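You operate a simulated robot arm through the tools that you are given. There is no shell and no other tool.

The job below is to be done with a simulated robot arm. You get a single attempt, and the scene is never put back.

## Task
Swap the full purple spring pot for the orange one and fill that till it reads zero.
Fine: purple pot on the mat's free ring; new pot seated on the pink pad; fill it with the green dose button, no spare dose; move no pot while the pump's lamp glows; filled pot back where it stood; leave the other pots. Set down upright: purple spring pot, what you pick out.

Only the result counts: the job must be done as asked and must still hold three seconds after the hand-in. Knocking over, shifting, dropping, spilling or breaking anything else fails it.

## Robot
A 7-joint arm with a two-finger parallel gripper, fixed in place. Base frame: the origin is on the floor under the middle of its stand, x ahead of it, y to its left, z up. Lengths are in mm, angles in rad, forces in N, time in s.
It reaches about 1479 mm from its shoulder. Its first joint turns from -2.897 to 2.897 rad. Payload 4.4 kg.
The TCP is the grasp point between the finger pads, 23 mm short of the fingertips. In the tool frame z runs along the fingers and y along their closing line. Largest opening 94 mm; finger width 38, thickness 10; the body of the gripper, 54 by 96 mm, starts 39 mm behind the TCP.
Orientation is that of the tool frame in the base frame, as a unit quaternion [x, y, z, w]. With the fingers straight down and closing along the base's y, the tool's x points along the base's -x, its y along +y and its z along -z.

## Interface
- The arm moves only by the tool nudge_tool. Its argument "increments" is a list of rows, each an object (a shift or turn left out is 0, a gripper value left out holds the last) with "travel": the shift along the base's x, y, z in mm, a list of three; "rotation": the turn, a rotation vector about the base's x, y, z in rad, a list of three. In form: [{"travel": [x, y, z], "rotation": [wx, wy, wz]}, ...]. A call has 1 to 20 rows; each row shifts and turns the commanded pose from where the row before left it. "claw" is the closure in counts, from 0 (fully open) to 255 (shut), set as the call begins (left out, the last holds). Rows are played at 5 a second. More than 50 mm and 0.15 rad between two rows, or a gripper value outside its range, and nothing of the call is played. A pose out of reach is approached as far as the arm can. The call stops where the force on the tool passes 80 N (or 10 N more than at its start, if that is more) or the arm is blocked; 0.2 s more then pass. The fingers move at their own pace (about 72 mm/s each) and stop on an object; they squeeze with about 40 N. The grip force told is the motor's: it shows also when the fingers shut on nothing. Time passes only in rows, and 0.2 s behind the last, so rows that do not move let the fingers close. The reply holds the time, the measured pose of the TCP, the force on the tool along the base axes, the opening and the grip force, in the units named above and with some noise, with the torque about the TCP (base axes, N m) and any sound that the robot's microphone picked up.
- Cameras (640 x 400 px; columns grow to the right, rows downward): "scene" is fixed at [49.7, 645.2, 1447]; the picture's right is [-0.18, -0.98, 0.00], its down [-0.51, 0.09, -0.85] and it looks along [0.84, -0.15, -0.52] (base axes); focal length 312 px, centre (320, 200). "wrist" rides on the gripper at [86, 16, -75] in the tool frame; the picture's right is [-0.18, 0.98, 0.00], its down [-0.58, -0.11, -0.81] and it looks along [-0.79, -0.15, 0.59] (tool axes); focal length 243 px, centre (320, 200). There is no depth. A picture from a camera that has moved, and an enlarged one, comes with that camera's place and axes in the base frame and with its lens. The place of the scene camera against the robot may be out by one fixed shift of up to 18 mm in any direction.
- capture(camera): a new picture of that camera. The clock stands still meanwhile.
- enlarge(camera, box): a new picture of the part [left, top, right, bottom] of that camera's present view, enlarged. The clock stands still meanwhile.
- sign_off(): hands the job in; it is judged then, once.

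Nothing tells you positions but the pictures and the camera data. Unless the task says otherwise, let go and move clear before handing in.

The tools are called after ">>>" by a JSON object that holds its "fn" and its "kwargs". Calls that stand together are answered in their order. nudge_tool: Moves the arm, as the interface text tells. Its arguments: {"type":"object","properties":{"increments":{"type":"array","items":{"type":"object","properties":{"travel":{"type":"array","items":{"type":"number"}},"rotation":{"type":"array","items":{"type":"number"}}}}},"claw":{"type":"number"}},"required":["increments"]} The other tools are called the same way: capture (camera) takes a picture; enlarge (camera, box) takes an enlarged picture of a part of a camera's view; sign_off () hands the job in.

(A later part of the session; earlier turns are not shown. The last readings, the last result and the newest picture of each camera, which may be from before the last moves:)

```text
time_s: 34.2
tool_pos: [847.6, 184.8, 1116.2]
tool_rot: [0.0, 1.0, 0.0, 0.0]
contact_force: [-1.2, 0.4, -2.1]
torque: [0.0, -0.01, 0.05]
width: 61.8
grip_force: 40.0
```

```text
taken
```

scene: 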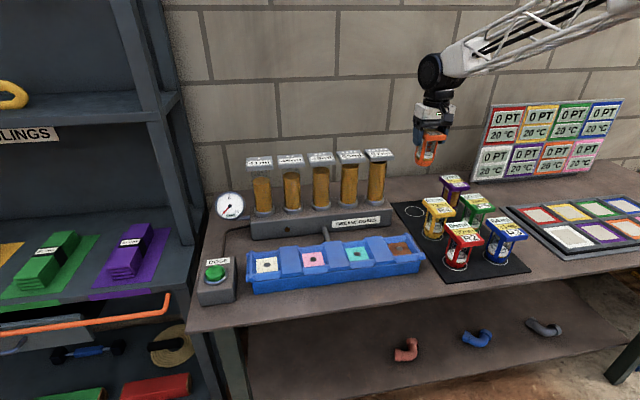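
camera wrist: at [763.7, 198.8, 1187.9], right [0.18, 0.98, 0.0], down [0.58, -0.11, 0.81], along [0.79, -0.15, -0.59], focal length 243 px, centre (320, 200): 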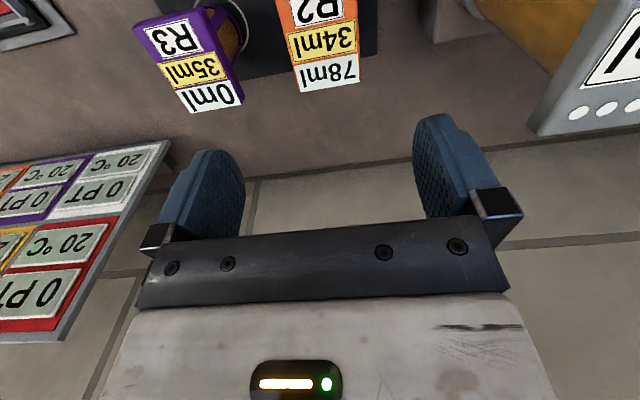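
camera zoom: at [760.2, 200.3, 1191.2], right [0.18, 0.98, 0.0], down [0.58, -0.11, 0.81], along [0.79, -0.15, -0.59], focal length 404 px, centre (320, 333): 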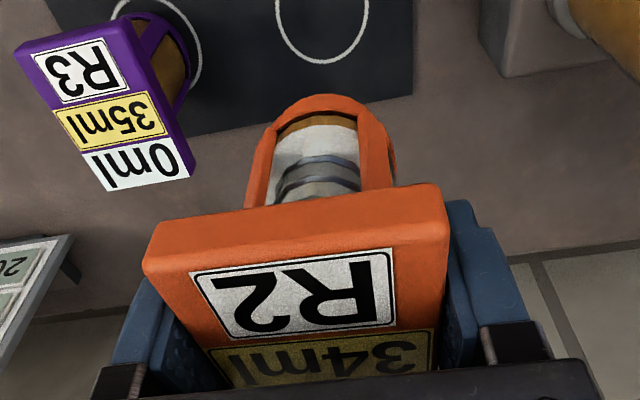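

The orange pot is up and its ring is clear. Carrying it back and across to the pink pad.

>>> {"fn": "nudge_tool", "kwargs": {"increments": [{"travel": [-25, 0, 0]}, {"travel": [-36, 0, 0]}, {"travel": [-36, 0, 0]}, {"travel": [-36, 0, 0]}, {"travel": [-36, 0, 0]}, {"travel": [-45.3, 0, 0]}, {"travel": [0, 37.2, 0]}, {"travel": [0, 38, 0]}, {"travel": [0, 38, 0]}, {"travel": [0, 38, 0]}, {"travel": [0, 38, 0]}, {"travel": [0, 38, 0]}, {"travel": [0, 38, 0]}, {"travel": [0, 38, 0]}, {"travel": [0, 38, 0]}, {"travel": [0, 36, 0]}, {"travel": [0, 0, 0]}, {"travel": [0, 0, 0]}, {"travel": [0, 0, 0]}]}}

>>> {"fn": "enlarge", "kwargs": {"camera": "wrist", "box": [240, 0, 400, 100]}}

>>> {"fn": "capture", "kwargs": {"camera": "wrist"}}

```text
time_s: 38.2
tool_pos: [630.8, 559.9, 1117.7]
tool_rot: [0.0, 1.0, 0.0, 0.0]
contact_force: [-0.5, 0.5, -1.5]
torque: [-0.01, 0.02, 0.01]
width: 61.5
grip_force: 39.3
```

```text
4.00 times, centred on (320, 50) of wrist
camera zoom: at [545.1, 575.0, 1191.5], right [0.18, 0.98, 0.0], down [0.58, -0.11, 0.81], along [0.79, -0.15, -0.59], focal length 970 px, centre (320, 800)
```

zoom: 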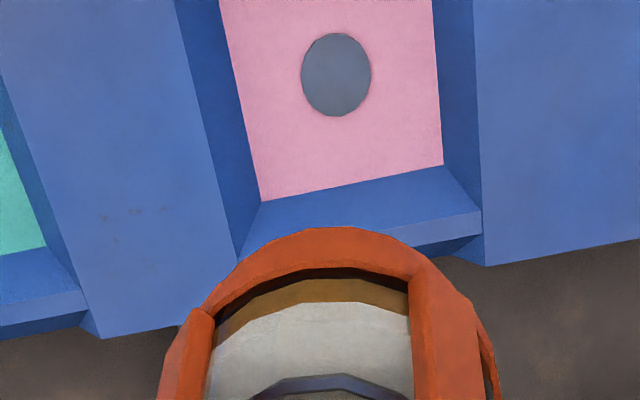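

```text
taken
camera wrist: at [545.1, 575.0, 1191.5], right [0.18, 0.98, 0.0], down [0.58, -0.11, 0.81], along [0.79, -0.15, -0.59], focal length 243 px, centre (320, 200)
```

wrist: 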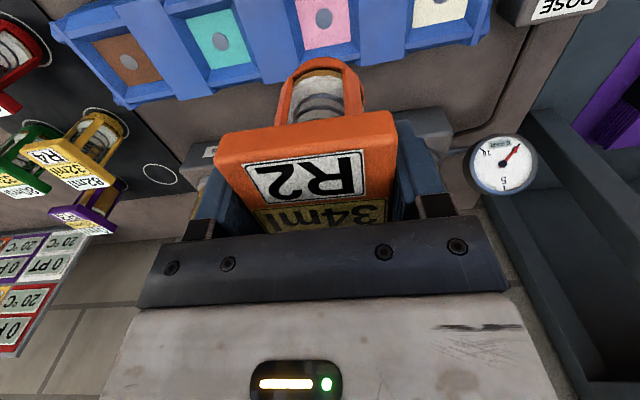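

Measured pose is about (631, 559.5), a few mm off from what I commanded, while the pink dot measures (634.4, 562.2). I pause to see whether the arm settles.

>>> {"fn": "nudge_tool", "kwargs": {"increments": [{"travel": [0, 0, 0]}, {"travel": [0, 0, 0]}, {"travel": [0, 0, 0]}, {"travel": [0, 0, 0]}]}}

>>> {"fn": "enlarge", "kwargs": {"camera": "wrist", "box": [240, 0, 400, 100]}}

```text
time_s: 39.2
tool_pos: [632.5, 558.7, 1116.8]
tool_rot: [0.0, 1.0, 0.0, 0.0]
contact_force: [0.1, -0.3, -1.6]
torque: [0.03, 0.02, 0.01]
width: 61.7
grip_force: 39.9
```

```text
4.00 times, centred on (320, 50) of wrist
camera zoom: at [545.2, 574.9, 1191.5], right [0.18, 0.98, 0.0], down [0.58, -0.11, 0.81], along [0.79, -0.15, -0.59], focal length 970 px, centre (320, 800)
```

zoom: 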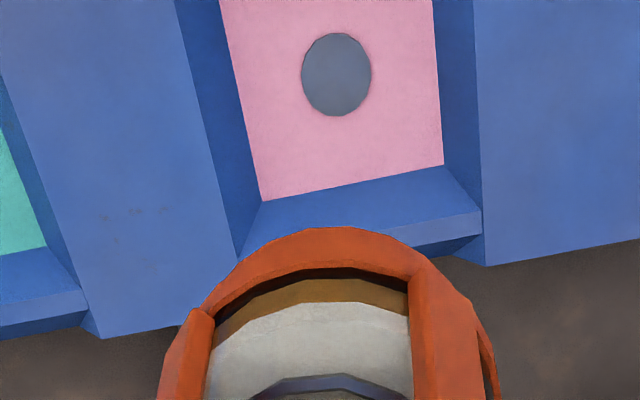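

The camera pose is stable, so I'll use it as feedback: the tool really is at (631.2, 559.0). I correct by (+0.7, +2.7) and lower to ~15 mm above the pad, then re-check.

>>> {"fn": "nudge_tool", "kwargs": {"increments": [{"travel": [0.7, 2.7, 0]}, {"travel": [0, 0, -30]}, {"travel": [0, 0, -30]}, {"travel": [0, 0, -30]}, {"travel": [0, 0, -15]}, {"travel": [0, 0, 0]}, {"travel": [0, 0, 0]}, {"travel": [0, 0, 0]}]}}

>>> {"fn": "capture", "kwargs": {"camera": "wrist"}}

>>> {"fn": "enlarge", "kwargs": {"camera": "wrist", "box": [200, 0, 440, 150]}}

>>> {"fn": "enlarge", "kwargs": {"camera": "scene", "box": [240, 180, 400, 290]}}

```text
time_s: 41.0
tool_pos: [636.5, 565.7, 1010.9]
tool_rot: [0.0, 1.0, 0.001, -0.001]
contact_force: [0.1, 0.3, -3.2]
torque: [0.02, -0.01, 0.02]
width: 61.8
grip_force: 40.0
```

```text
taken
camera wrist: at [549.5, 580.4, 1085.8], right [0.18, 0.98, 0.0], down [0.58, -0.11, 0.81], along [0.79, -0.15, -0.59], focal length 243 px, centre (320, 200)
```

wrist: 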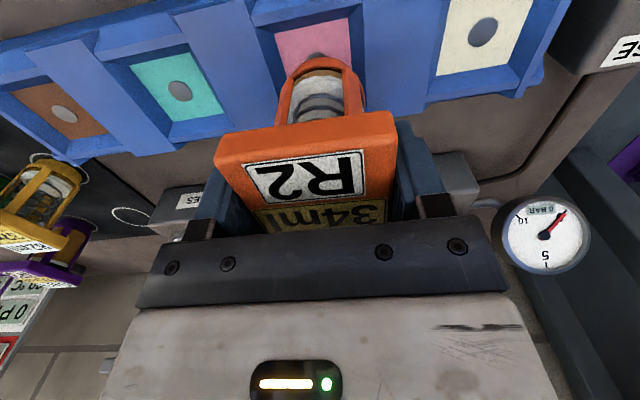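

```text
2.67 times, centred on (320, 75) of wrist
camera zoom: at [549.5, 580.4, 1085.8], right [0.18, 0.98, 0.0], down [0.58, -0.11, 0.81], along [0.79, -0.15, -0.59], focal length 647 px, centre (320, 533)
```

zoom: 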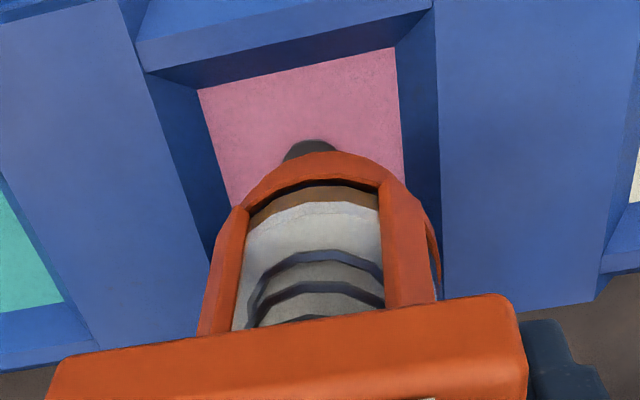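

```text
3.64 times, centred on (320, 235) of scene
camera zoom: at [49.7, 645.2, 1447.0], right [-0.18, -0.98, 0.0], down [-0.51, 0.09, -0.85], along [0.84, -0.15, -0.52], focal length 1134 px, centre (320, 73)
```

zoom: 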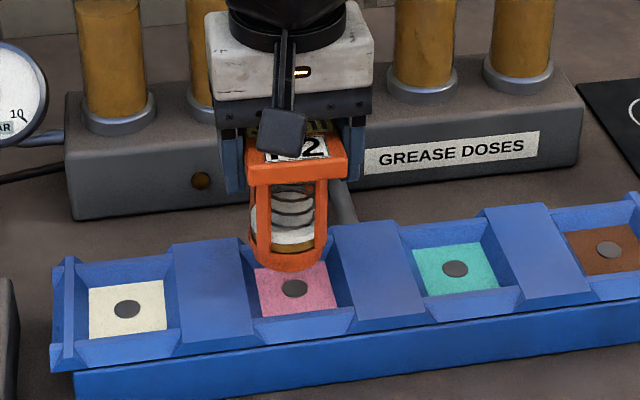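

The tool is now at about (635.5, 564.4), base ~29 mm above the pad; it needs to shift by (-3.6, -2.7). I correct and lower a bit, then re-check.

>>> {"fn": "nudge_tool", "kwargs": {"increments": [{"travel": [-3.6, -2.7, 0]}, {"travel": [0, 0, -5]}, {"travel": [0, 0, -5]}, {"travel": [0, 0, 0]}, {"travel": [0, 0, 0]}, {"travel": [0, 0, 0]}]}}

>>> {"fn": "enlarge", "kwargs": {"camera": "wrist", "box": [200, 0, 440, 150]}}

```text
time_s: 42.4
tool_pos: [631.2, 562.3, 1002.3]
tool_rot: [0.0, 1.0, 0.0, 0.0]
contact_force: [-0.1, 0.3, -2.1]
torque: [0.0, 0.0, 0.02]
width: 61.6
grip_force: 40.3
```

```text
2.67 times, centred on (320, 75) of wrist
camera zoom: at [545.3, 577.4, 1076.9], right [0.18, 0.98, 0.0], down [0.58, -0.11, 0.81], along [0.79, -0.15, -0.59], focal length 647 px, centre (320, 533)
```

zoom: 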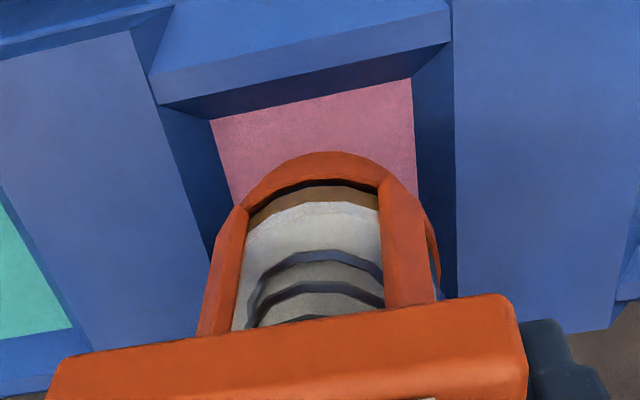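

Now at (631.3, 561.4), close to the target. I lower further toward the pad.

>>> {"fn": "nudge_tool", "kwargs": {"increments": [{"travel": [0, 0, -4]}, {"travel": [0, 0, -4]}, {"travel": [0, 0, -4]}, {"travel": [0, 0, 0]}, {"travel": [0, 0, 0]}, {"travel": [0, 0, 0]}]}}

>>> {"fn": "enlarge", "kwargs": {"camera": "wrist", "box": [200, 0, 440, 150]}}

>>> {"fn": "enlarge", "kwargs": {"camera": "scene", "box": [240, 180, 400, 290]}}

```text
time_s: 43.8
tool_pos: [630.3, 559.3, 989.2]
tool_rot: [-0.001, 1.0, 0.0, 0.0]
contact_force: [0.0, 0.2, -2.4]
torque: [0.0, -0.02, -0.01]
width: 61.9
grip_force: 40.3
```

```text
2.67 times, centred on (320, 75) of wrist
camera zoom: at [544.6, 575.6, 1064.6], right [0.18, 0.98, 0.0], down [0.58, -0.11, 0.81], along [0.79, -0.15, -0.59], focal length 647 px, centre (320, 533)
```

zoom: 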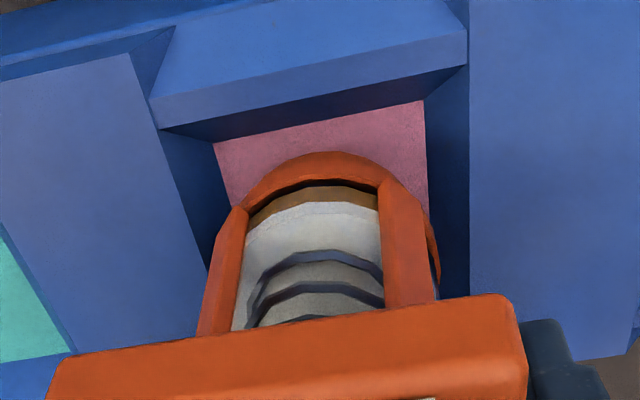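

```text
3.64 times, centred on (320, 235) of scene
camera zoom: at [49.7, 645.2, 1447.0], right [-0.18, -0.98, 0.0], down [-0.51, 0.09, -0.85], along [0.84, -0.15, -0.52], focal length 1134 px, centre (320, 73)
```

zoom: 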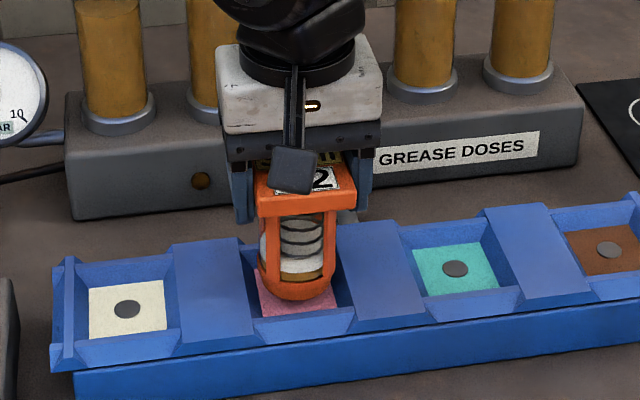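

Drifted to (630.6, 559.6); base about 8 mm above the pad. I correct by (+1.3, +2.1) with a small descent.

>>> {"fn": "nudge_tool", "kwargs": {"increments": [{"travel": [1.3, 2.1, 0]}, {"travel": [0, 0, -2]}, {"travel": [0, 0, 0]}, {"travel": [0, 0, 0]}, {"travel": [0, 0, 0]}]}}

>>> {"fn": "enlarge", "kwargs": {"camera": "wrist", "box": [200, 0, 440, 150]}}

```text
time_s: 45.0
tool_pos: [632.6, 562.8, 988.6]
tool_rot: [0.0, 1.0, 0.0, 0.0]
contact_force: [-1.1, 0.2, -2.4]
torque: [-0.04, 0.07, -0.01]
width: 61.7
grip_force: 40.1
```

```text
2.67 times, centred on (320, 75) of wrist
camera zoom: at [546.0, 578.2, 1063.3], right [0.18, 0.98, 0.0], down [0.58, -0.11, 0.81], along [0.79, -0.15, -0.59], focal length 647 px, centre (320, 533)
```

zoom: 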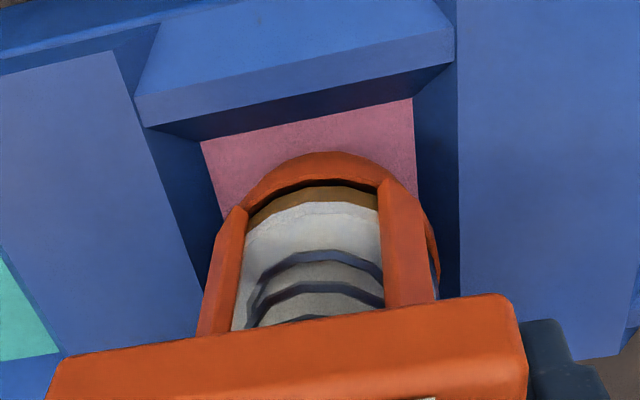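

Aligned to (632.0, 562.2). I lower the last millimetres, watching for contact.

>>> {"fn": "nudge_tool", "kwargs": {"increments": [{"travel": [0, 0, -2]}, {"travel": [0, 0, -2]}, {"travel": [0, 0, 0]}, {"travel": [0, 0, 0]}]}}

>>> {"fn": "enlarge", "kwargs": {"camera": "wrist", "box": [200, 0, 440, 150]}}

```text
time_s: 46.0
tool_pos: [633.6, 564.9, 984.3]
tool_rot: [0.0, 1.0, 0.0, 0.0]
contact_force: [-0.2, -0.3, -2.4]
torque: [-0.02, 0.03, 0.01]
width: 61.8
grip_force: 39.8
```

```text
2.67 times, centred on (320, 75) of wrist
camera zoom: at [546.5, 579.5, 1059.3], right [0.18, 0.98, 0.0], down [0.58, -0.11, 0.81], along [0.79, -0.15, -0.59], focal length 647 px, centre (320, 533)
```

zoom: 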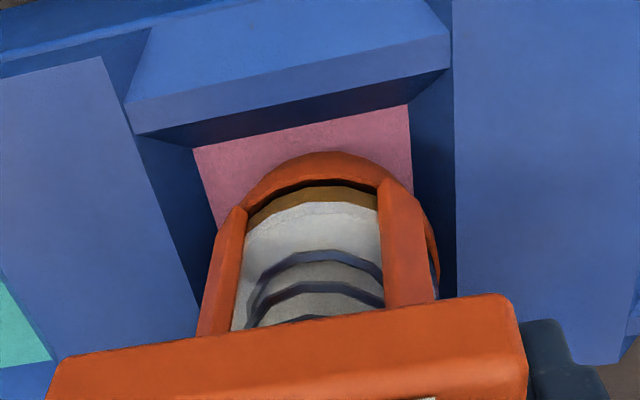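

At (632.5, 563.5, 984.3); I trim by (-0.5, -1.5) and go down further.

>>> {"fn": "nudge_tool", "kwargs": {"increments": [{"travel": [-0.5, -1.5, 0]}, {"travel": [0, 0, -1]}, {"travel": [0, 0, 0]}, {"travel": [0, 0, 0]}]}}

>>> {"fn": "enlarge", "kwargs": {"camera": "wrist", "box": [200, 0, 440, 150]}}

```text
time_s: 47.0
tool_pos: [632.4, 561.9, 982.4]
tool_rot: [0.0, 1.0, 0.0, 0.0]
contact_force: [0.7, -0.2, -2.4]
torque: [0.01, 0.01, -0.01]
width: 61.4
grip_force: 39.8
```

```text
2.67 times, centred on (320, 75) of wrist
camera zoom: at [545.7, 577.5, 1057.9], right [0.18, 0.98, 0.0], down [0.58, -0.11, 0.81], along [0.79, -0.15, -0.59], focal length 647 px, centre (320, 533)
```

zoom: 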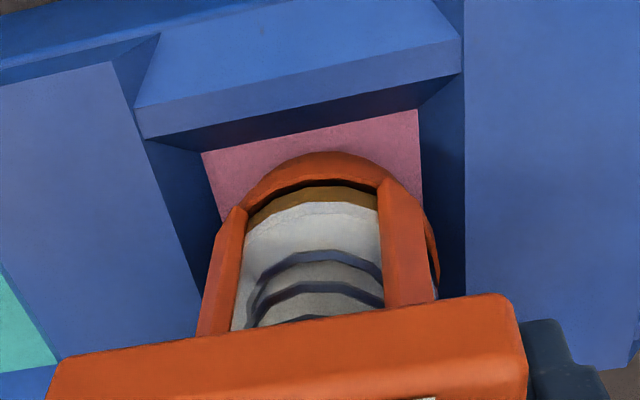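

Now at (631.7, 561.5, 982.9), well aligned. One more millimetre or two to touch down.

>>> {"fn": "nudge_tool", "kwargs": {"increments": [{"travel": [0, 0, -0.7]}, {"travel": [0, 0, -0.7]}, {"travel": [0, 0, 0]}, {"travel": [0, 0, 0]}]}}

>>> {"fn": "enlarge", "kwargs": {"camera": "wrist", "box": [200, 0, 440, 150]}}

```text
time_s: 48.0
tool_pos: [632.1, 561.9, 981.9]
tool_rot: [0.001, 1.0, 0.0, 0.0]
contact_force: [-1.5, 0.6, 4.6]
torque: [-0.09, 0.12, -0.01]
width: 61.6
grip_force: 40.2
```

```text
2.67 times, centred on (320, 75) of wrist
camera zoom: at [545.4, 577.2, 1056.7], right [0.18, 0.98, 0.0], down [0.58, -0.11, 0.81], along [0.79, -0.15, -0.59], focal length 647 px, centre (320, 533)
```

zoom: 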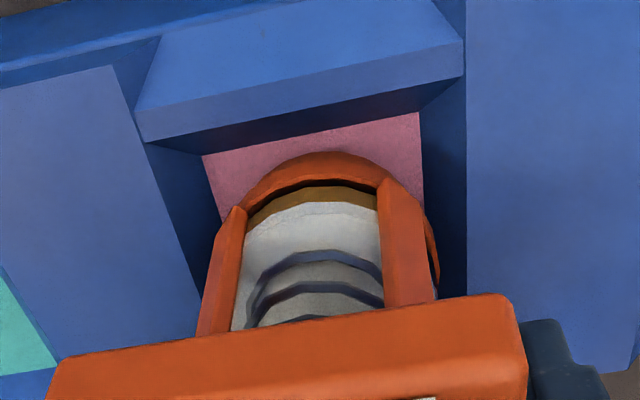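

The pot has touched the pad (load turned to +4.6 N). I release it and rise clear.

>>> {"fn": "nudge_tool", "kwargs": {"increments": [{"travel": [0, 0, 0]}, {"travel": [0, 0, 0]}, {"travel": [0, 0, 0]}, {"travel": [0, 0, 0]}], "claw": 0}}

>>> {"fn": "enlarge", "kwargs": {"camera": "wrist", "box": [160, 0, 480, 240]}}

>>> {"fn": "nudge_tool", "kwargs": {"increments": [{"travel": [0, 0, 15]}, {"travel": [0, 0, 30]}, {"travel": [0, 0, 40]}, {"travel": [0, 0, 40]}, {"travel": [0, 0, 25]}, {"travel": [0, 0, 0]}, {"travel": [0, 0, 0]}, {"travel": [0, 0, 0]}]}}

>>> {"fn": "capture", "kwargs": {"camera": "wrist"}}

>>> {"fn": "enlarge", "kwargs": {"camera": "scene", "box": [200, 180, 400, 310]}}

>>> {"fn": "enlarge", "kwargs": {"camera": "scene", "box": [380, 150, 540, 280]}}

```text
time_s: 49.0
tool_pos: [631.5, 562.1, 981.2]
tool_rot: [0.0, 1.0, 0.0, 0.0]
contact_force: [0.1, 0.6, 0.0]
torque: [0.0, -0.01, 0.03]
width: 93.9
grip_force: 0.0
```

```text
1.67 times, centred on (320, 120) of wrist
camera zoom: at [545.4, 577.1, 1056.4], right [0.18, 0.98, 0.0], down [0.58, -0.11, 0.81], along [0.79, -0.15, -0.59], focal length 404 px, centre (320, 333)
```

zoom: 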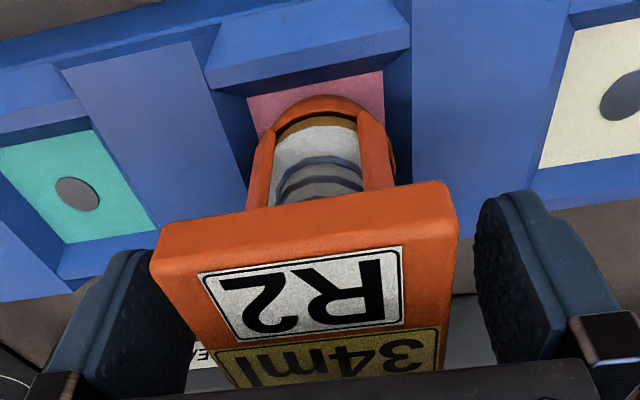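

```text
time_s: 50.8
tool_pos: [633.5, 559.7, 1130.8]
tool_rot: [0.0, 1.0, 0.0, 0.0]
contact_force: [-0.8, 0.1, 1.0]
torque: [0.02, -0.01, -0.02]
width: 94.2
grip_force: 0.2
```

```text
taken
camera wrist: at [547.3, 575.2, 1205.4], right [0.18, 0.98, 0.0], down [0.58, -0.11, 0.81], along [0.79, -0.15, -0.59], focal length 243 px, centre (320, 200)
```

wrist: 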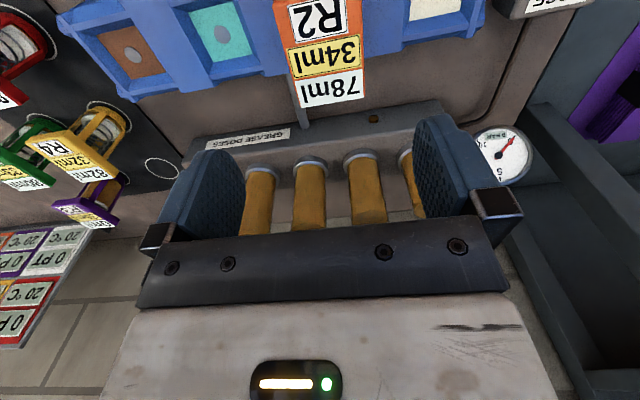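

```text
3.08 times, centred on (300, 245) of scene
camera zoom: at [49.7, 645.2, 1447.0], right [-0.18, -0.98, 0.0], down [-0.51, 0.09, -0.85], along [0.84, -0.15, -0.52], focal length 960 px, centre (382, 62)
```

zoom: 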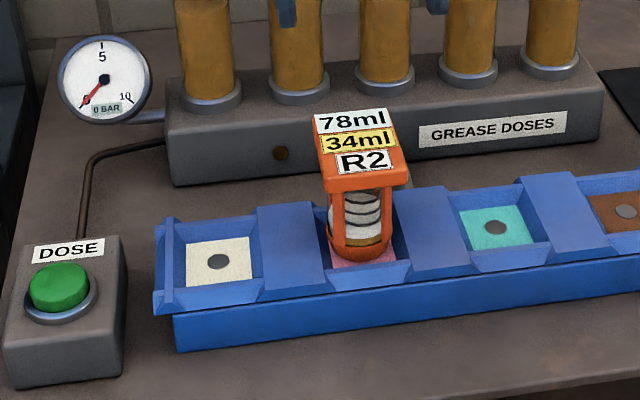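

```text
3.08 times, centred on (460, 215) of scene
camera zoom: at [49.7, 645.2, 1447.0], right [-0.18, -0.98, 0.0], down [-0.51, 0.09, -0.85], along [0.84, -0.15, -0.52], focal length 960 px, centre (-111, 154)
```

zoom: 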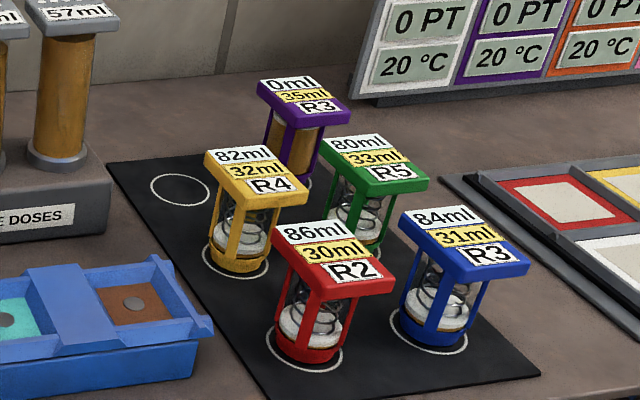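

The orange pot now stands in the pink bay reading 78 ml. Next I move the camera toward the dose button (estimated at about (606, 794, 915)) to locate it and the rack next to it.

>>> {"fn": "nudge_tool", "kwargs": {"increments": [{"travel": [-30, 30, 0]}, {"travel": [-30, 35, 0]}, {"travel": [-30, 35, 0]}, {"travel": [0, 30, 0]}, {"travel": [0, 0, 0]}, {"travel": [0, 0, 0]}, {"travel": [0, 0, 0]}]}}

>>> {"fn": "capture", "kwargs": {"camera": "wrist"}}

>>> {"fn": "enlarge", "kwargs": {"camera": "wrist", "box": [340, 0, 500, 110]}}

>>> {"fn": "capture", "kwargs": {"camera": "scene"}}

```text
time_s: 52.4
tool_pos: [540.3, 690.1, 1130.7]
tool_rot: [-0.001, 1.0, 0.0, 0.0]
contact_force: [0.4, 0.3, 0.9]
torque: [0.04, 0.01, -0.02]
width: 93.8
grip_force: 0.2
```

```text
taken
camera wrist: at [453.9, 705.8, 1204.6], right [0.18, 0.98, 0.0], down [0.58, -0.11, 0.81], along [0.79, -0.15, -0.59], focal length 243 px, centre (320, 200)
```

wrist: 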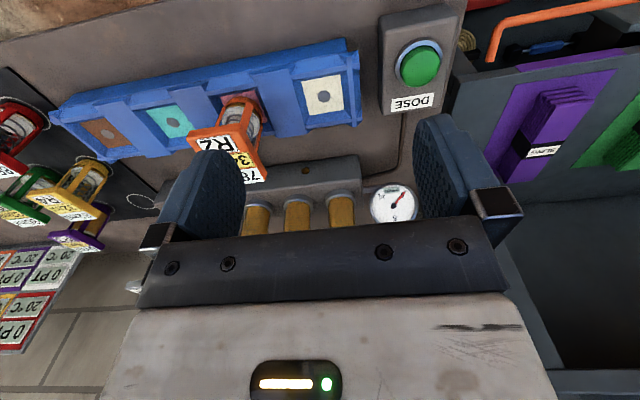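

```text
3.64 times, centred on (420, 55) of wrist
camera zoom: at [453.9, 705.8, 1204.6], right [0.18, 0.98, 0.0], down [0.58, -0.11, 0.81], along [0.79, -0.15, -0.59], focal length 882 px, centre (-44, 727)
```

zoom: 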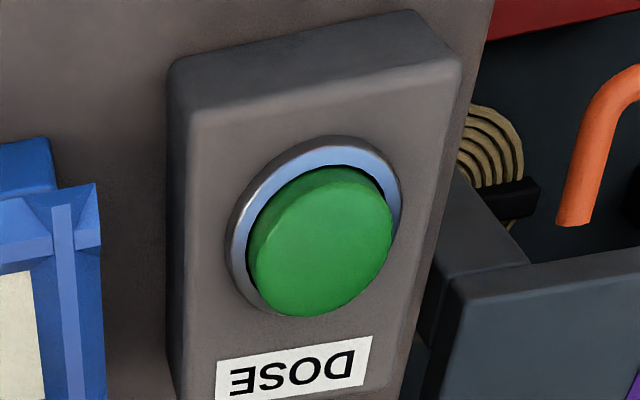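

```text
taken
```

scene: 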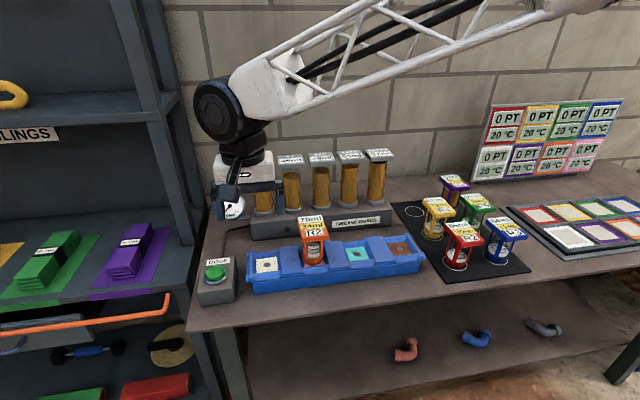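

The button's green top is at about (607.5, 797.5, 910), close to the rack post, so I'll tilt the tool 0.4 rad so the hand stays away from the rack, close the fingers, and then check.

>>> {"fn": "nudge_tool", "kwargs": {"increments": [{"rotation": [0.1, 0, 0]}, {"rotation": [0.1, 0, 0]}, {"rotation": [0.1, 0, 0]}, {"rotation": [0.1, 0, 0]}, {"travel": [0, 0, 0]}, {"travel": [0, 0, 0]}, {"travel": [0, 0, 0]}], "claw": 255}}

>>> {"fn": "capture", "kwargs": {"camera": "wrist"}}

>>> {"fn": "capture", "kwargs": {"camera": "scene"}}

>>> {"fn": "enlarge", "kwargs": {"camera": "scene", "box": [90, 60, 290, 310]}}

```text
time_s: 54.0
tool_pos: [541.6, 690.3, 1130.5]
tool_rot: [0.0, 0.98, 0.198, 0.001]
contact_force: [0.1, 0.6, 0.1]
torque: [0.01, 0.06, -0.03]
width: 0.1
grip_force: 39.9
```

```text
taken
camera wrist: at [455.7, 676.0, 1206.8], right [0.18, 0.91, 0.38], down [0.58, -0.41, 0.7], along [0.79, 0.09, -0.6], focal length 243 px, centre (320, 200)
```

wrist: 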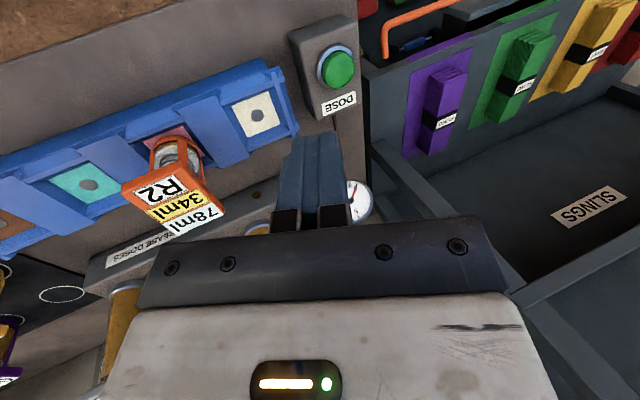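

```text
taken
```

scene: 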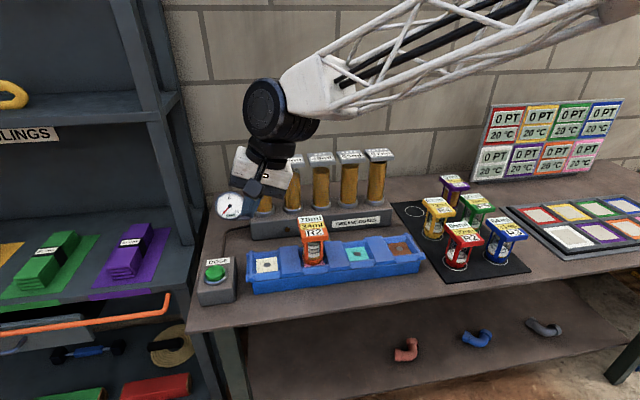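

```text
1.60 times, centred on (190, 185) of scene
camera zoom: at [49.7, 645.2, 1447.0], right [-0.18, -0.98, 0.0], down [-0.51, 0.09, -0.85], along [0.84, -0.15, -0.52], focal length 499 px, centre (528, 224)
```

zoom: 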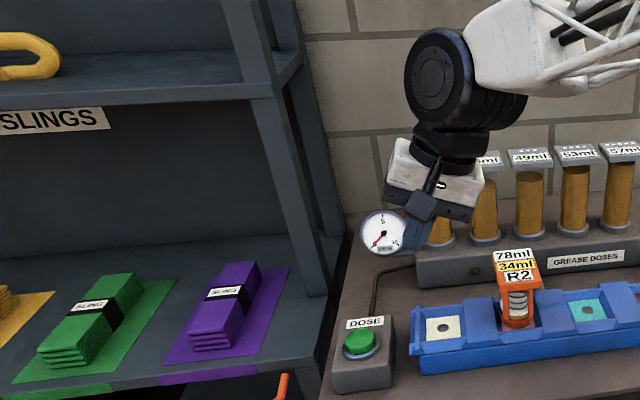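

The tilt works and keeps the wrist clear of the rack. I now move above the button at (607.5, 797) and descend to ~30 mm above contact.

>>> {"fn": "nudge_tool", "kwargs": {"increments": [{"travel": [22, 35, 0]}, {"travel": [22, 35, 0]}, {"travel": [22, 35, 0]}, {"travel": [0, 0, -40]}, {"travel": [0, 0, -40]}, {"travel": [0, 0, -40]}, {"travel": [0, 0, -40]}, {"travel": [0, 0, 0]}, {"travel": [0, 0, 0]}, {"travel": [0, 0, 0]}]}}

>>> {"fn": "capture", "kwargs": {"camera": "wrist"}}

>>> {"fn": "enlarge", "kwargs": {"camera": "wrist", "box": [240, 40, 400, 160]}}

>>> {"fn": "enlarge", "kwargs": {"camera": "scene", "box": [150, 150, 310, 310]}}

```text
time_s: 56.2
tool_pos: [610.9, 798.6, 972.0]
tool_rot: [0.0, 0.98, 0.199, 0.0]
contact_force: [-0.3, 1.2, 0.2]
torque: [0.0, 0.01, -0.03]
width: 0.0
grip_force: 39.7
```

```text
taken
camera wrist: at [523.7, 784.7, 1047.2], right [0.18, 0.91, 0.38], down [0.58, -0.41, 0.7], along [0.79, 0.09, -0.6], focal length 243 px, centre (320, 200)
```

wrist: 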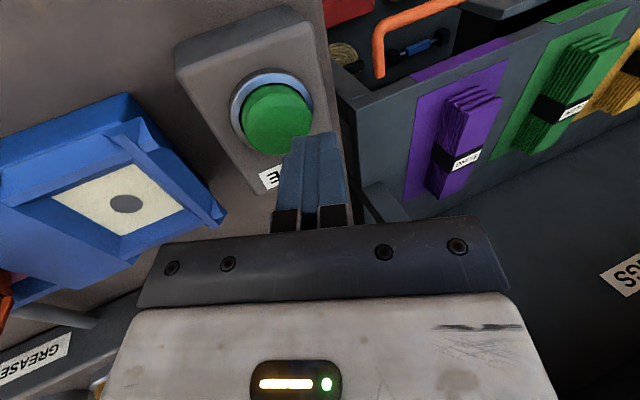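

```text
3.33 times, centred on (320, 100) of wrist
camera zoom: at [523.7, 784.7, 1047.2], right [0.18, 0.91, 0.38], down [0.58, -0.41, 0.7], along [0.79, 0.09, -0.6], focal length 809 px, centre (320, 533)
```

zoom: 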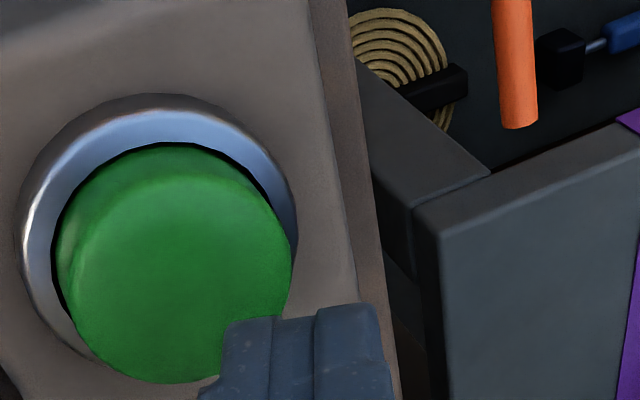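

```text
2.50 times, centred on (230, 230) of scene
camera zoom: at [49.7, 645.2, 1447.0], right [-0.18, -0.98, 0.0], down [-0.51, 0.09, -0.85], along [0.84, -0.15, -0.52], focal length 780 px, centre (545, 125)
```

zoom: 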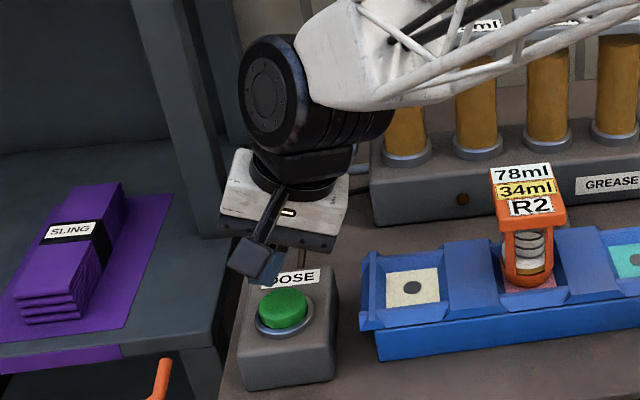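

The closed fingertips hover above the button, about 4 mm toward the rack side. I shift by (-2, -4) and lower gradually, watching for contact force.

>>> {"fn": "nudge_tool", "kwargs": {"increments": [{"travel": [-2, -4, 0]}, {"travel": [0, 0, -5]}, {"travel": [0, 0, -5]}, {"travel": [0, 0, -5]}, {"travel": [0, 0, -5]}, {"travel": [0, 0, 0]}, {"travel": [0, 0, 0]}]}}

>>> {"fn": "enlarge", "kwargs": {"camera": "wrist", "box": [240, 40, 400, 160]}}

>>> {"fn": "enlarge", "kwargs": {"camera": "scene", "box": [150, 190, 310, 310]}}

```text
time_s: 57.8
tool_pos: [606.7, 792.2, 952.4]
tool_rot: [0.001, 0.98, 0.199, 0.0]
contact_force: [0.1, 0.1, -0.1]
torque: [0.02, 0.0, 0.0]
width: 0.0
grip_force: 39.9
```

```text
3.33 times, centred on (320, 100) of wrist
camera zoom: at [520.7, 778.3, 1027.7], right [0.18, 0.91, 0.38], down [0.58, -0.41, 0.7], along [0.79, 0.09, -0.6], focal length 809 px, centre (320, 533)
```

zoom: 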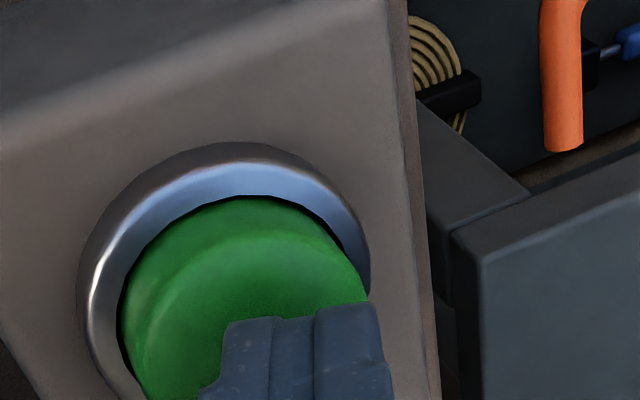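

```text
3.33 times, centred on (230, 250) of scene
camera zoom: at [49.7, 645.2, 1447.0], right [-0.18, -0.98, 0.0], down [-0.51, 0.09, -0.85], along [0.84, -0.15, -0.52], focal length 1039 px, centre (620, 33)
```

zoom: 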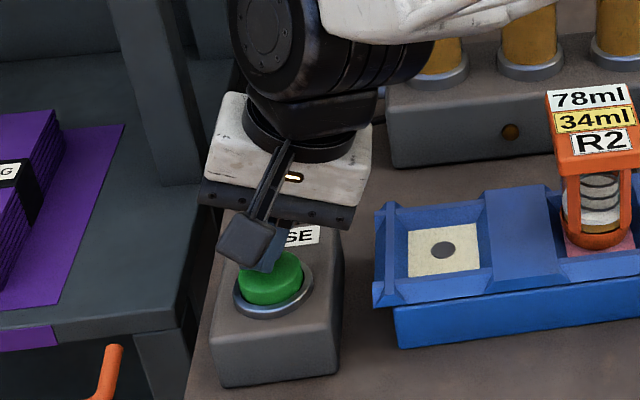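

Fingertip edge is a little above the button and well inside its rim. I lower in 2 mm steps.

>>> {"fn": "nudge_tool", "kwargs": {"increments": [{"travel": [0, 1, -2]}, {"travel": [0, 0, -2]}, {"travel": [0, 0, -2]}, {"travel": [0, 0, -2]}, {"travel": [0, 0, 0]}]}}

>>> {"fn": "enlarge", "kwargs": {"camera": "scene", "box": [150, 190, 310, 310]}}

```text
time_s: 59.0
tool_pos: [606.8, 794.0, 943.3]
tool_rot: [0.0, 0.98, 0.199, 0.0]
contact_force: [-0.8, 0.0, 1.5]
torque: [-0.01, 0.0, 0.02]
width: 0.0
grip_force: 40.4
```

```text
3.33 times, centred on (230, 250) of scene
camera zoom: at [49.7, 645.2, 1447.0], right [-0.18, -0.98, 0.0], down [-0.51, 0.09, -0.85], along [0.84, -0.15, -0.52], focal length 1039 px, centre (620, 33)
```

zoom: 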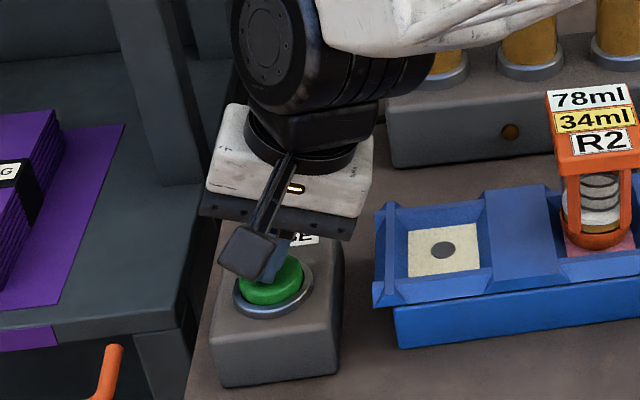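

Maybe just touching. I press a bit further.

>>> {"fn": "nudge_tool", "kwargs": {"increments": [{"travel": [0, 0, -1.5]}, {"travel": [0, 0, -1.5]}, {"travel": [0, 0, 0]}]}}

>>> {"fn": "enlarge", "kwargs": {"camera": "scene", "box": [190, 190, 350, 310]}}

```text
time_s: 59.8
tool_pos: [606.3, 792.6, 941.7]
tool_rot: [0.0, 0.98, 0.198, 0.0]
contact_force: [0.0, 0.6, 3.3]
torque: [0.01, 0.02, -0.02]
width: 0.0
grip_force: 40.4
heard: click
```

```text
3.33 times, centred on (270, 250) of scene
camera zoom: at [49.7, 645.2, 1447.0], right [-0.18, -0.98, 0.0], down [-0.51, 0.09, -0.85], along [0.84, -0.15, -0.52], focal length 1039 px, centre (487, 33)
```

zoom: 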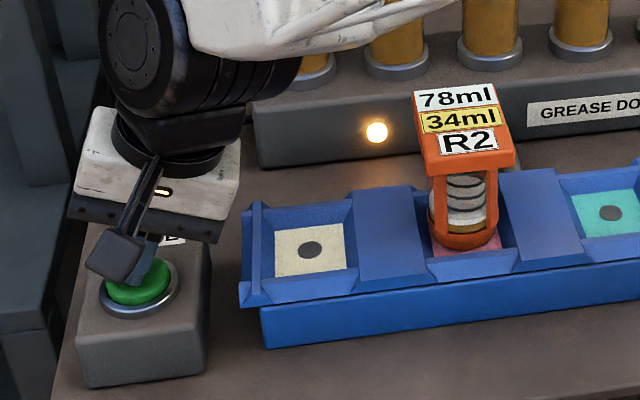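

A click was heard and the lamp glows: one dose was triggered. I raise the fingers off the button and wait for the lamp to go out.

>>> {"fn": "nudge_tool", "kwargs": {"increments": [{"travel": [0, 0, 5]}, {"travel": [0, 0, 10]}, {"travel": [0, 0, 10]}, {"travel": [0, 0, 0]}, {"travel": [0, 0, 0]}]}}

>>> {"fn": "enlarge", "kwargs": {"camera": "scene", "box": [190, 190, 350, 310]}}

>>> {"fn": "capture", "kwargs": {"camera": "scene"}}

```text
time_s: 61.0
tool_pos: [605.8, 794.2, 967.2]
tool_rot: [0.001, 0.98, 0.198, 0.0]
contact_force: [0.2, -0.7, 1.2]
torque: [0.02, 0.03, 0.0]
width: 0.0
grip_force: 40.0
```

```text
3.33 times, centred on (270, 250) of scene
camera zoom: at [49.7, 645.2, 1447.0], right [-0.18, -0.98, 0.0], down [-0.51, 0.09, -0.85], along [0.84, -0.15, -0.52], focal length 1039 px, centre (487, 33)
```

zoom: 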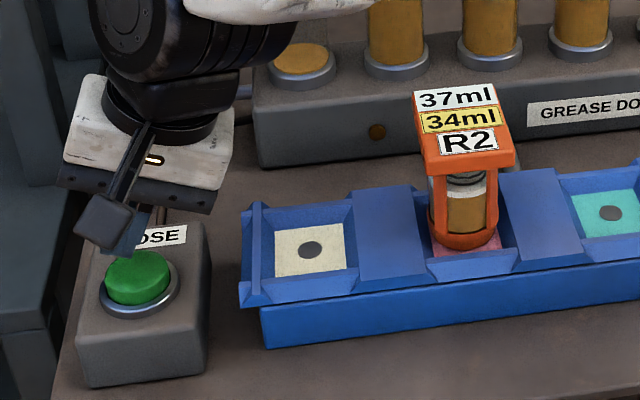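

```text
taken
```

scene: 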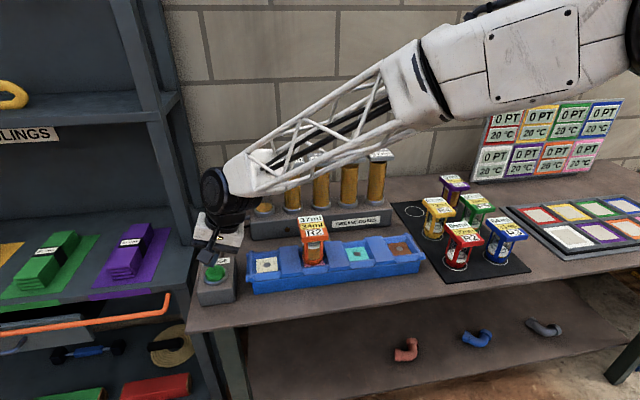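

The first dose (41 ml) went in: the pot now reads 37 ml and the lamp is off. I wait a moment to confirm the reading is stable before the next press.

>>> {"fn": "nudge_tool", "kwargs": {"increments": [{"travel": [0, 0, 0]}, {"travel": [0, 0, 0]}, {"travel": [0, 0, 0]}, {"travel": [0, 0, 0]}, {"travel": [0, 0, 0]}]}}

>>> {"fn": "enlarge", "kwargs": {"camera": "scene", "box": [190, 190, 350, 310]}}

>>> {"fn": "enlarge", "kwargs": {"camera": "wrist", "box": [240, 40, 400, 160]}}

```text
time_s: 62.2
tool_pos: [606.2, 793.6, 966.7]
tool_rot: [-0.001, 0.98, 0.199, 0.0]
contact_force: [-0.5, -0.2, 0.3]
torque: [-0.05, 0.0, -0.02]
width: 0.1
grip_force: 39.7
```

```text
3.33 times, centred on (270, 250) of scene
camera zoom: at [49.7, 645.2, 1447.0], right [-0.18, -0.98, 0.0], down [-0.51, 0.09, -0.85], along [0.84, -0.15, -0.52], focal length 1039 px, centre (487, 33)
```

zoom: 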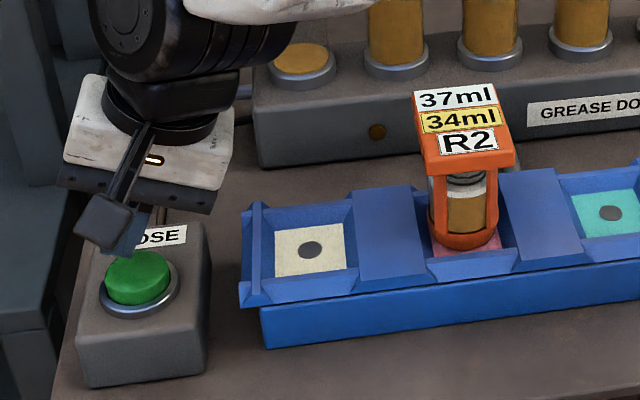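

```text
3.33 times, centred on (320, 100) of wrist
camera zoom: at [519.6, 779.6, 1042.1], right [0.18, 0.91, 0.38], down [0.58, -0.41, 0.7], along [0.79, 0.09, -0.6], focal length 809 px, centre (320, 533)
```

zoom: 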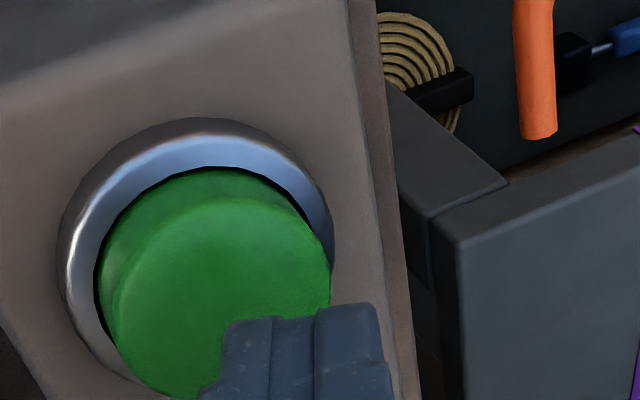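

The reading holds at 37 ml with the lamp dark. I press the button a second time by the same depth.

>>> {"fn": "nudge_tool", "kwargs": {"increments": [{"travel": [0, 0, -9]}, {"travel": [0, 0, -8]}, {"travel": [0, 0, -4]}, {"travel": [0, 0, -2]}, {"travel": [0, 0, -1]}, {"travel": [0, 0, -1]}, {"travel": [0, 0, 0]}]}}

>>> {"fn": "enlarge", "kwargs": {"camera": "scene", "box": [190, 190, 350, 310]}}

```text
time_s: 63.8
tool_pos: [606.4, 793.1, 940.8]
tool_rot: [0.001, 0.98, 0.199, 0.0]
contact_force: [-1.0, -0.4, 3.4]
torque: [0.01, 0.02, -0.01]
width: 0.0
grip_force: 39.4
heard: click
```

```text
3.33 times, centred on (270, 250) of scene
camera zoom: at [49.7, 645.2, 1447.0], right [-0.18, -0.98, 0.0], down [-0.51, 0.09, -0.85], along [0.84, -0.15, -0.52], focal length 1039 px, centre (487, 33)
```

zoom: 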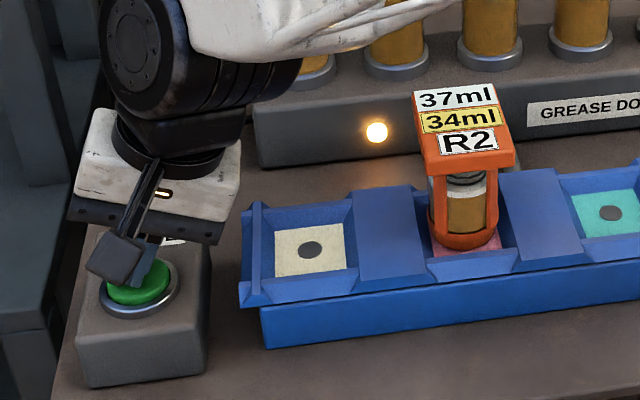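

Second click, lamp glowing. I back off straight up and wait.

>>> {"fn": "nudge_tool", "kwargs": {"increments": [{"travel": [0, 0, 5]}, {"travel": [0, 0, 10]}, {"travel": [0, 0, 15]}, {"travel": [0, 0, 30]}, {"travel": [0, 0, 30]}, {"travel": [0, 0, 0]}, {"travel": [0, 0, 0]}]}}

>>> {"fn": "enlarge", "kwargs": {"camera": "scene", "box": [190, 190, 350, 310]}}

>>> {"fn": "capture", "kwargs": {"camera": "scene"}}

```text
time_s: 65.4
tool_pos: [606.2, 793.1, 1031.1]
tool_rot: [0.0, 0.98, 0.198, -0.001]
contact_force: [-1.3, 0.4, -0.7]
torque: [0.01, 0.0, 0.01]
width: 0.0
grip_force: 40.0
```

```text
3.33 times, centred on (270, 250) of scene
camera zoom: at [49.7, 645.2, 1447.0], right [-0.18, -0.98, 0.0], down [-0.51, 0.09, -0.85], along [0.84, -0.15, -0.52], focal length 1039 px, centre (487, 33)
```

zoom: 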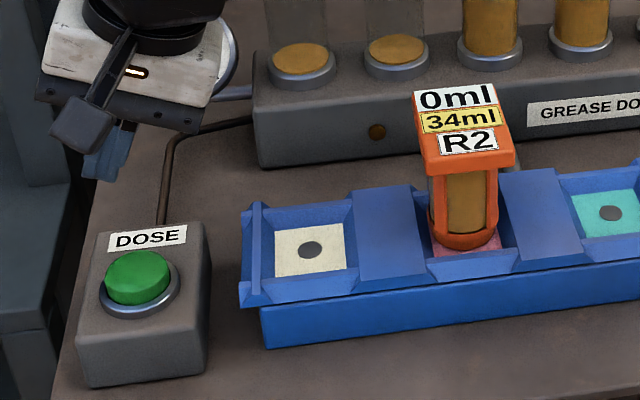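

```text
taken
```

scene: 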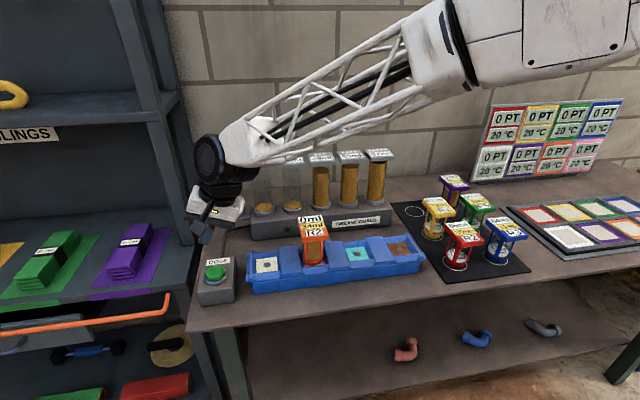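

The pot reads 0 ml and the lamp is dark. I rise, move away from the rack, straighten the tool, open the fingers and return above the orange pot.

>>> {"fn": "nudge_tool", "kwargs": {"increments": [{"travel": [0, 0, 40]}, {"travel": [0, 0, 40]}, {"travel": [0, 0, 30]}, {"travel": [0, -40, 0]}, {"travel": [0, -40, 0]}, {"travel": [0, -30, 0]}, {"rotation": [-0.1, 0, 0]}, {"rotation": [-0.1, 0, 0]}, {"rotation": [-0.1, 0, 0]}, {"rotation": [-0.1, 0, 0]}, {"travel": [10, -40, 0]}, {"travel": [16, -40, 0]}, {"travel": [0, -42, 0]}, {"travel": [0, 0, 0]}, {"travel": [0, 0, 0]}, {"travel": [0, 0, 0]}], "claw": 0}}

>>> {"fn": "capture", "kwargs": {"camera": "wrist"}}

>>> {"fn": "enlarge", "kwargs": {"camera": "wrist", "box": [240, 0, 400, 120]}}

>>> {"fn": "enlarge", "kwargs": {"camera": "scene", "box": [230, 140, 400, 290]}}

```text
time_s: 68.8
tool_pos: [634.7, 561.7, 1144.5]
tool_rot: [0.0, 1.0, 0.0, 0.0]
contact_force: [0.4, -0.5, 0.1]
torque: [-0.02, 0.01, 0.04]
width: 94.2
grip_force: 0.0
```

```text
taken
camera wrist: at [548.2, 577.7, 1218.8], right [0.18, 0.98, 0.0], down [0.58, -0.11, 0.81], along [0.79, -0.15, -0.59], focal length 243 px, centre (320, 200)
```

wrist: 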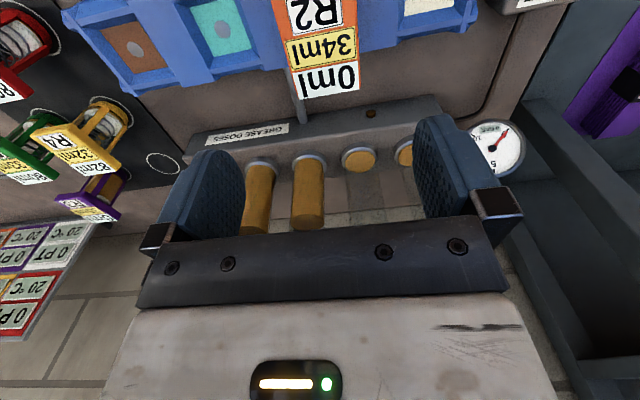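

```text
3.33 times, centred on (320, 60) of wrist
camera zoom: at [548.2, 577.7, 1218.8], right [0.18, 0.98, 0.0], down [0.58, -0.11, 0.81], along [0.79, -0.15, -0.59], focal length 809 px, centre (320, 667)
```

zoom: 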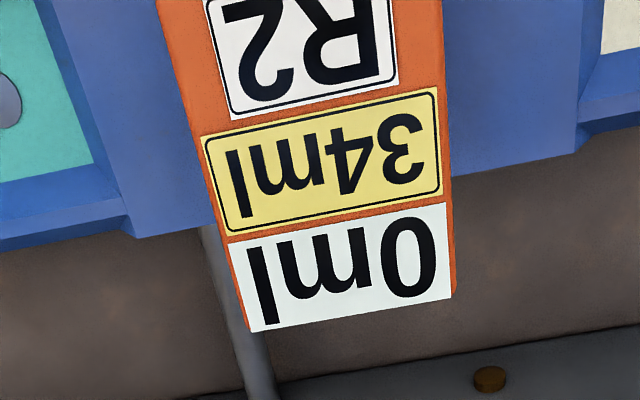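

```text
2.67 times, centred on (315, 215) of scene
camera zoom: at [49.7, 645.2, 1447.0], right [-0.18, -0.98, 0.0], down [-0.51, 0.09, -0.85], along [0.84, -0.15, -0.52], focal length 832 px, centre (333, 160)
```

zoom: 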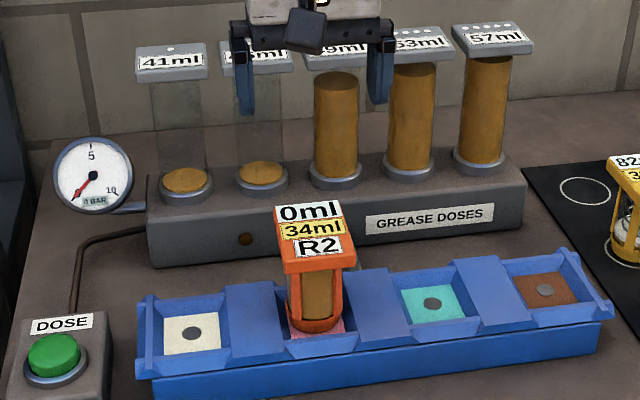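

Lamp is off and the pot reads zero. I lower around the lid to the previous grip height.

>>> {"fn": "nudge_tool", "kwargs": {"increments": [{"travel": [-1, 0, -40]}, {"travel": [0, 0, -40]}, {"travel": [0, 0, -35]}, {"travel": [0, 0, -30]}, {"travel": [0, 0, -14]}, {"travel": [0, 0, 0]}, {"travel": [0, 0, 0]}, {"travel": [0, 0, 0]}]}}

>>> {"fn": "enlarge", "kwargs": {"camera": "wrist", "box": [160, 0, 480, 240]}}

```text
time_s: 70.6
tool_pos: [630.5, 562.3, 982.9]
tool_rot: [0.0, 1.0, -0.001, 0.0]
contact_force: [-0.9, 0.3, 0.2]
torque: [-0.05, 0.0, -0.02]
width: 93.9
grip_force: 0.0
```

```text
1.67 times, centred on (320, 120) of wrist
camera zoom: at [543.4, 577.6, 1057.2], right [0.18, 0.98, 0.0], down [0.58, -0.11, 0.81], along [0.79, -0.15, -0.59], focal length 404 px, centre (320, 333)
```

zoom: 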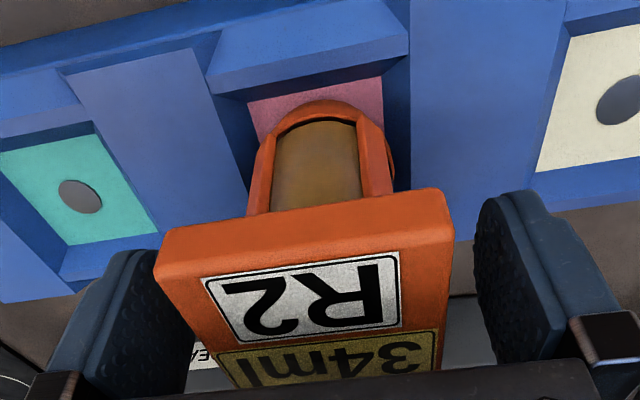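

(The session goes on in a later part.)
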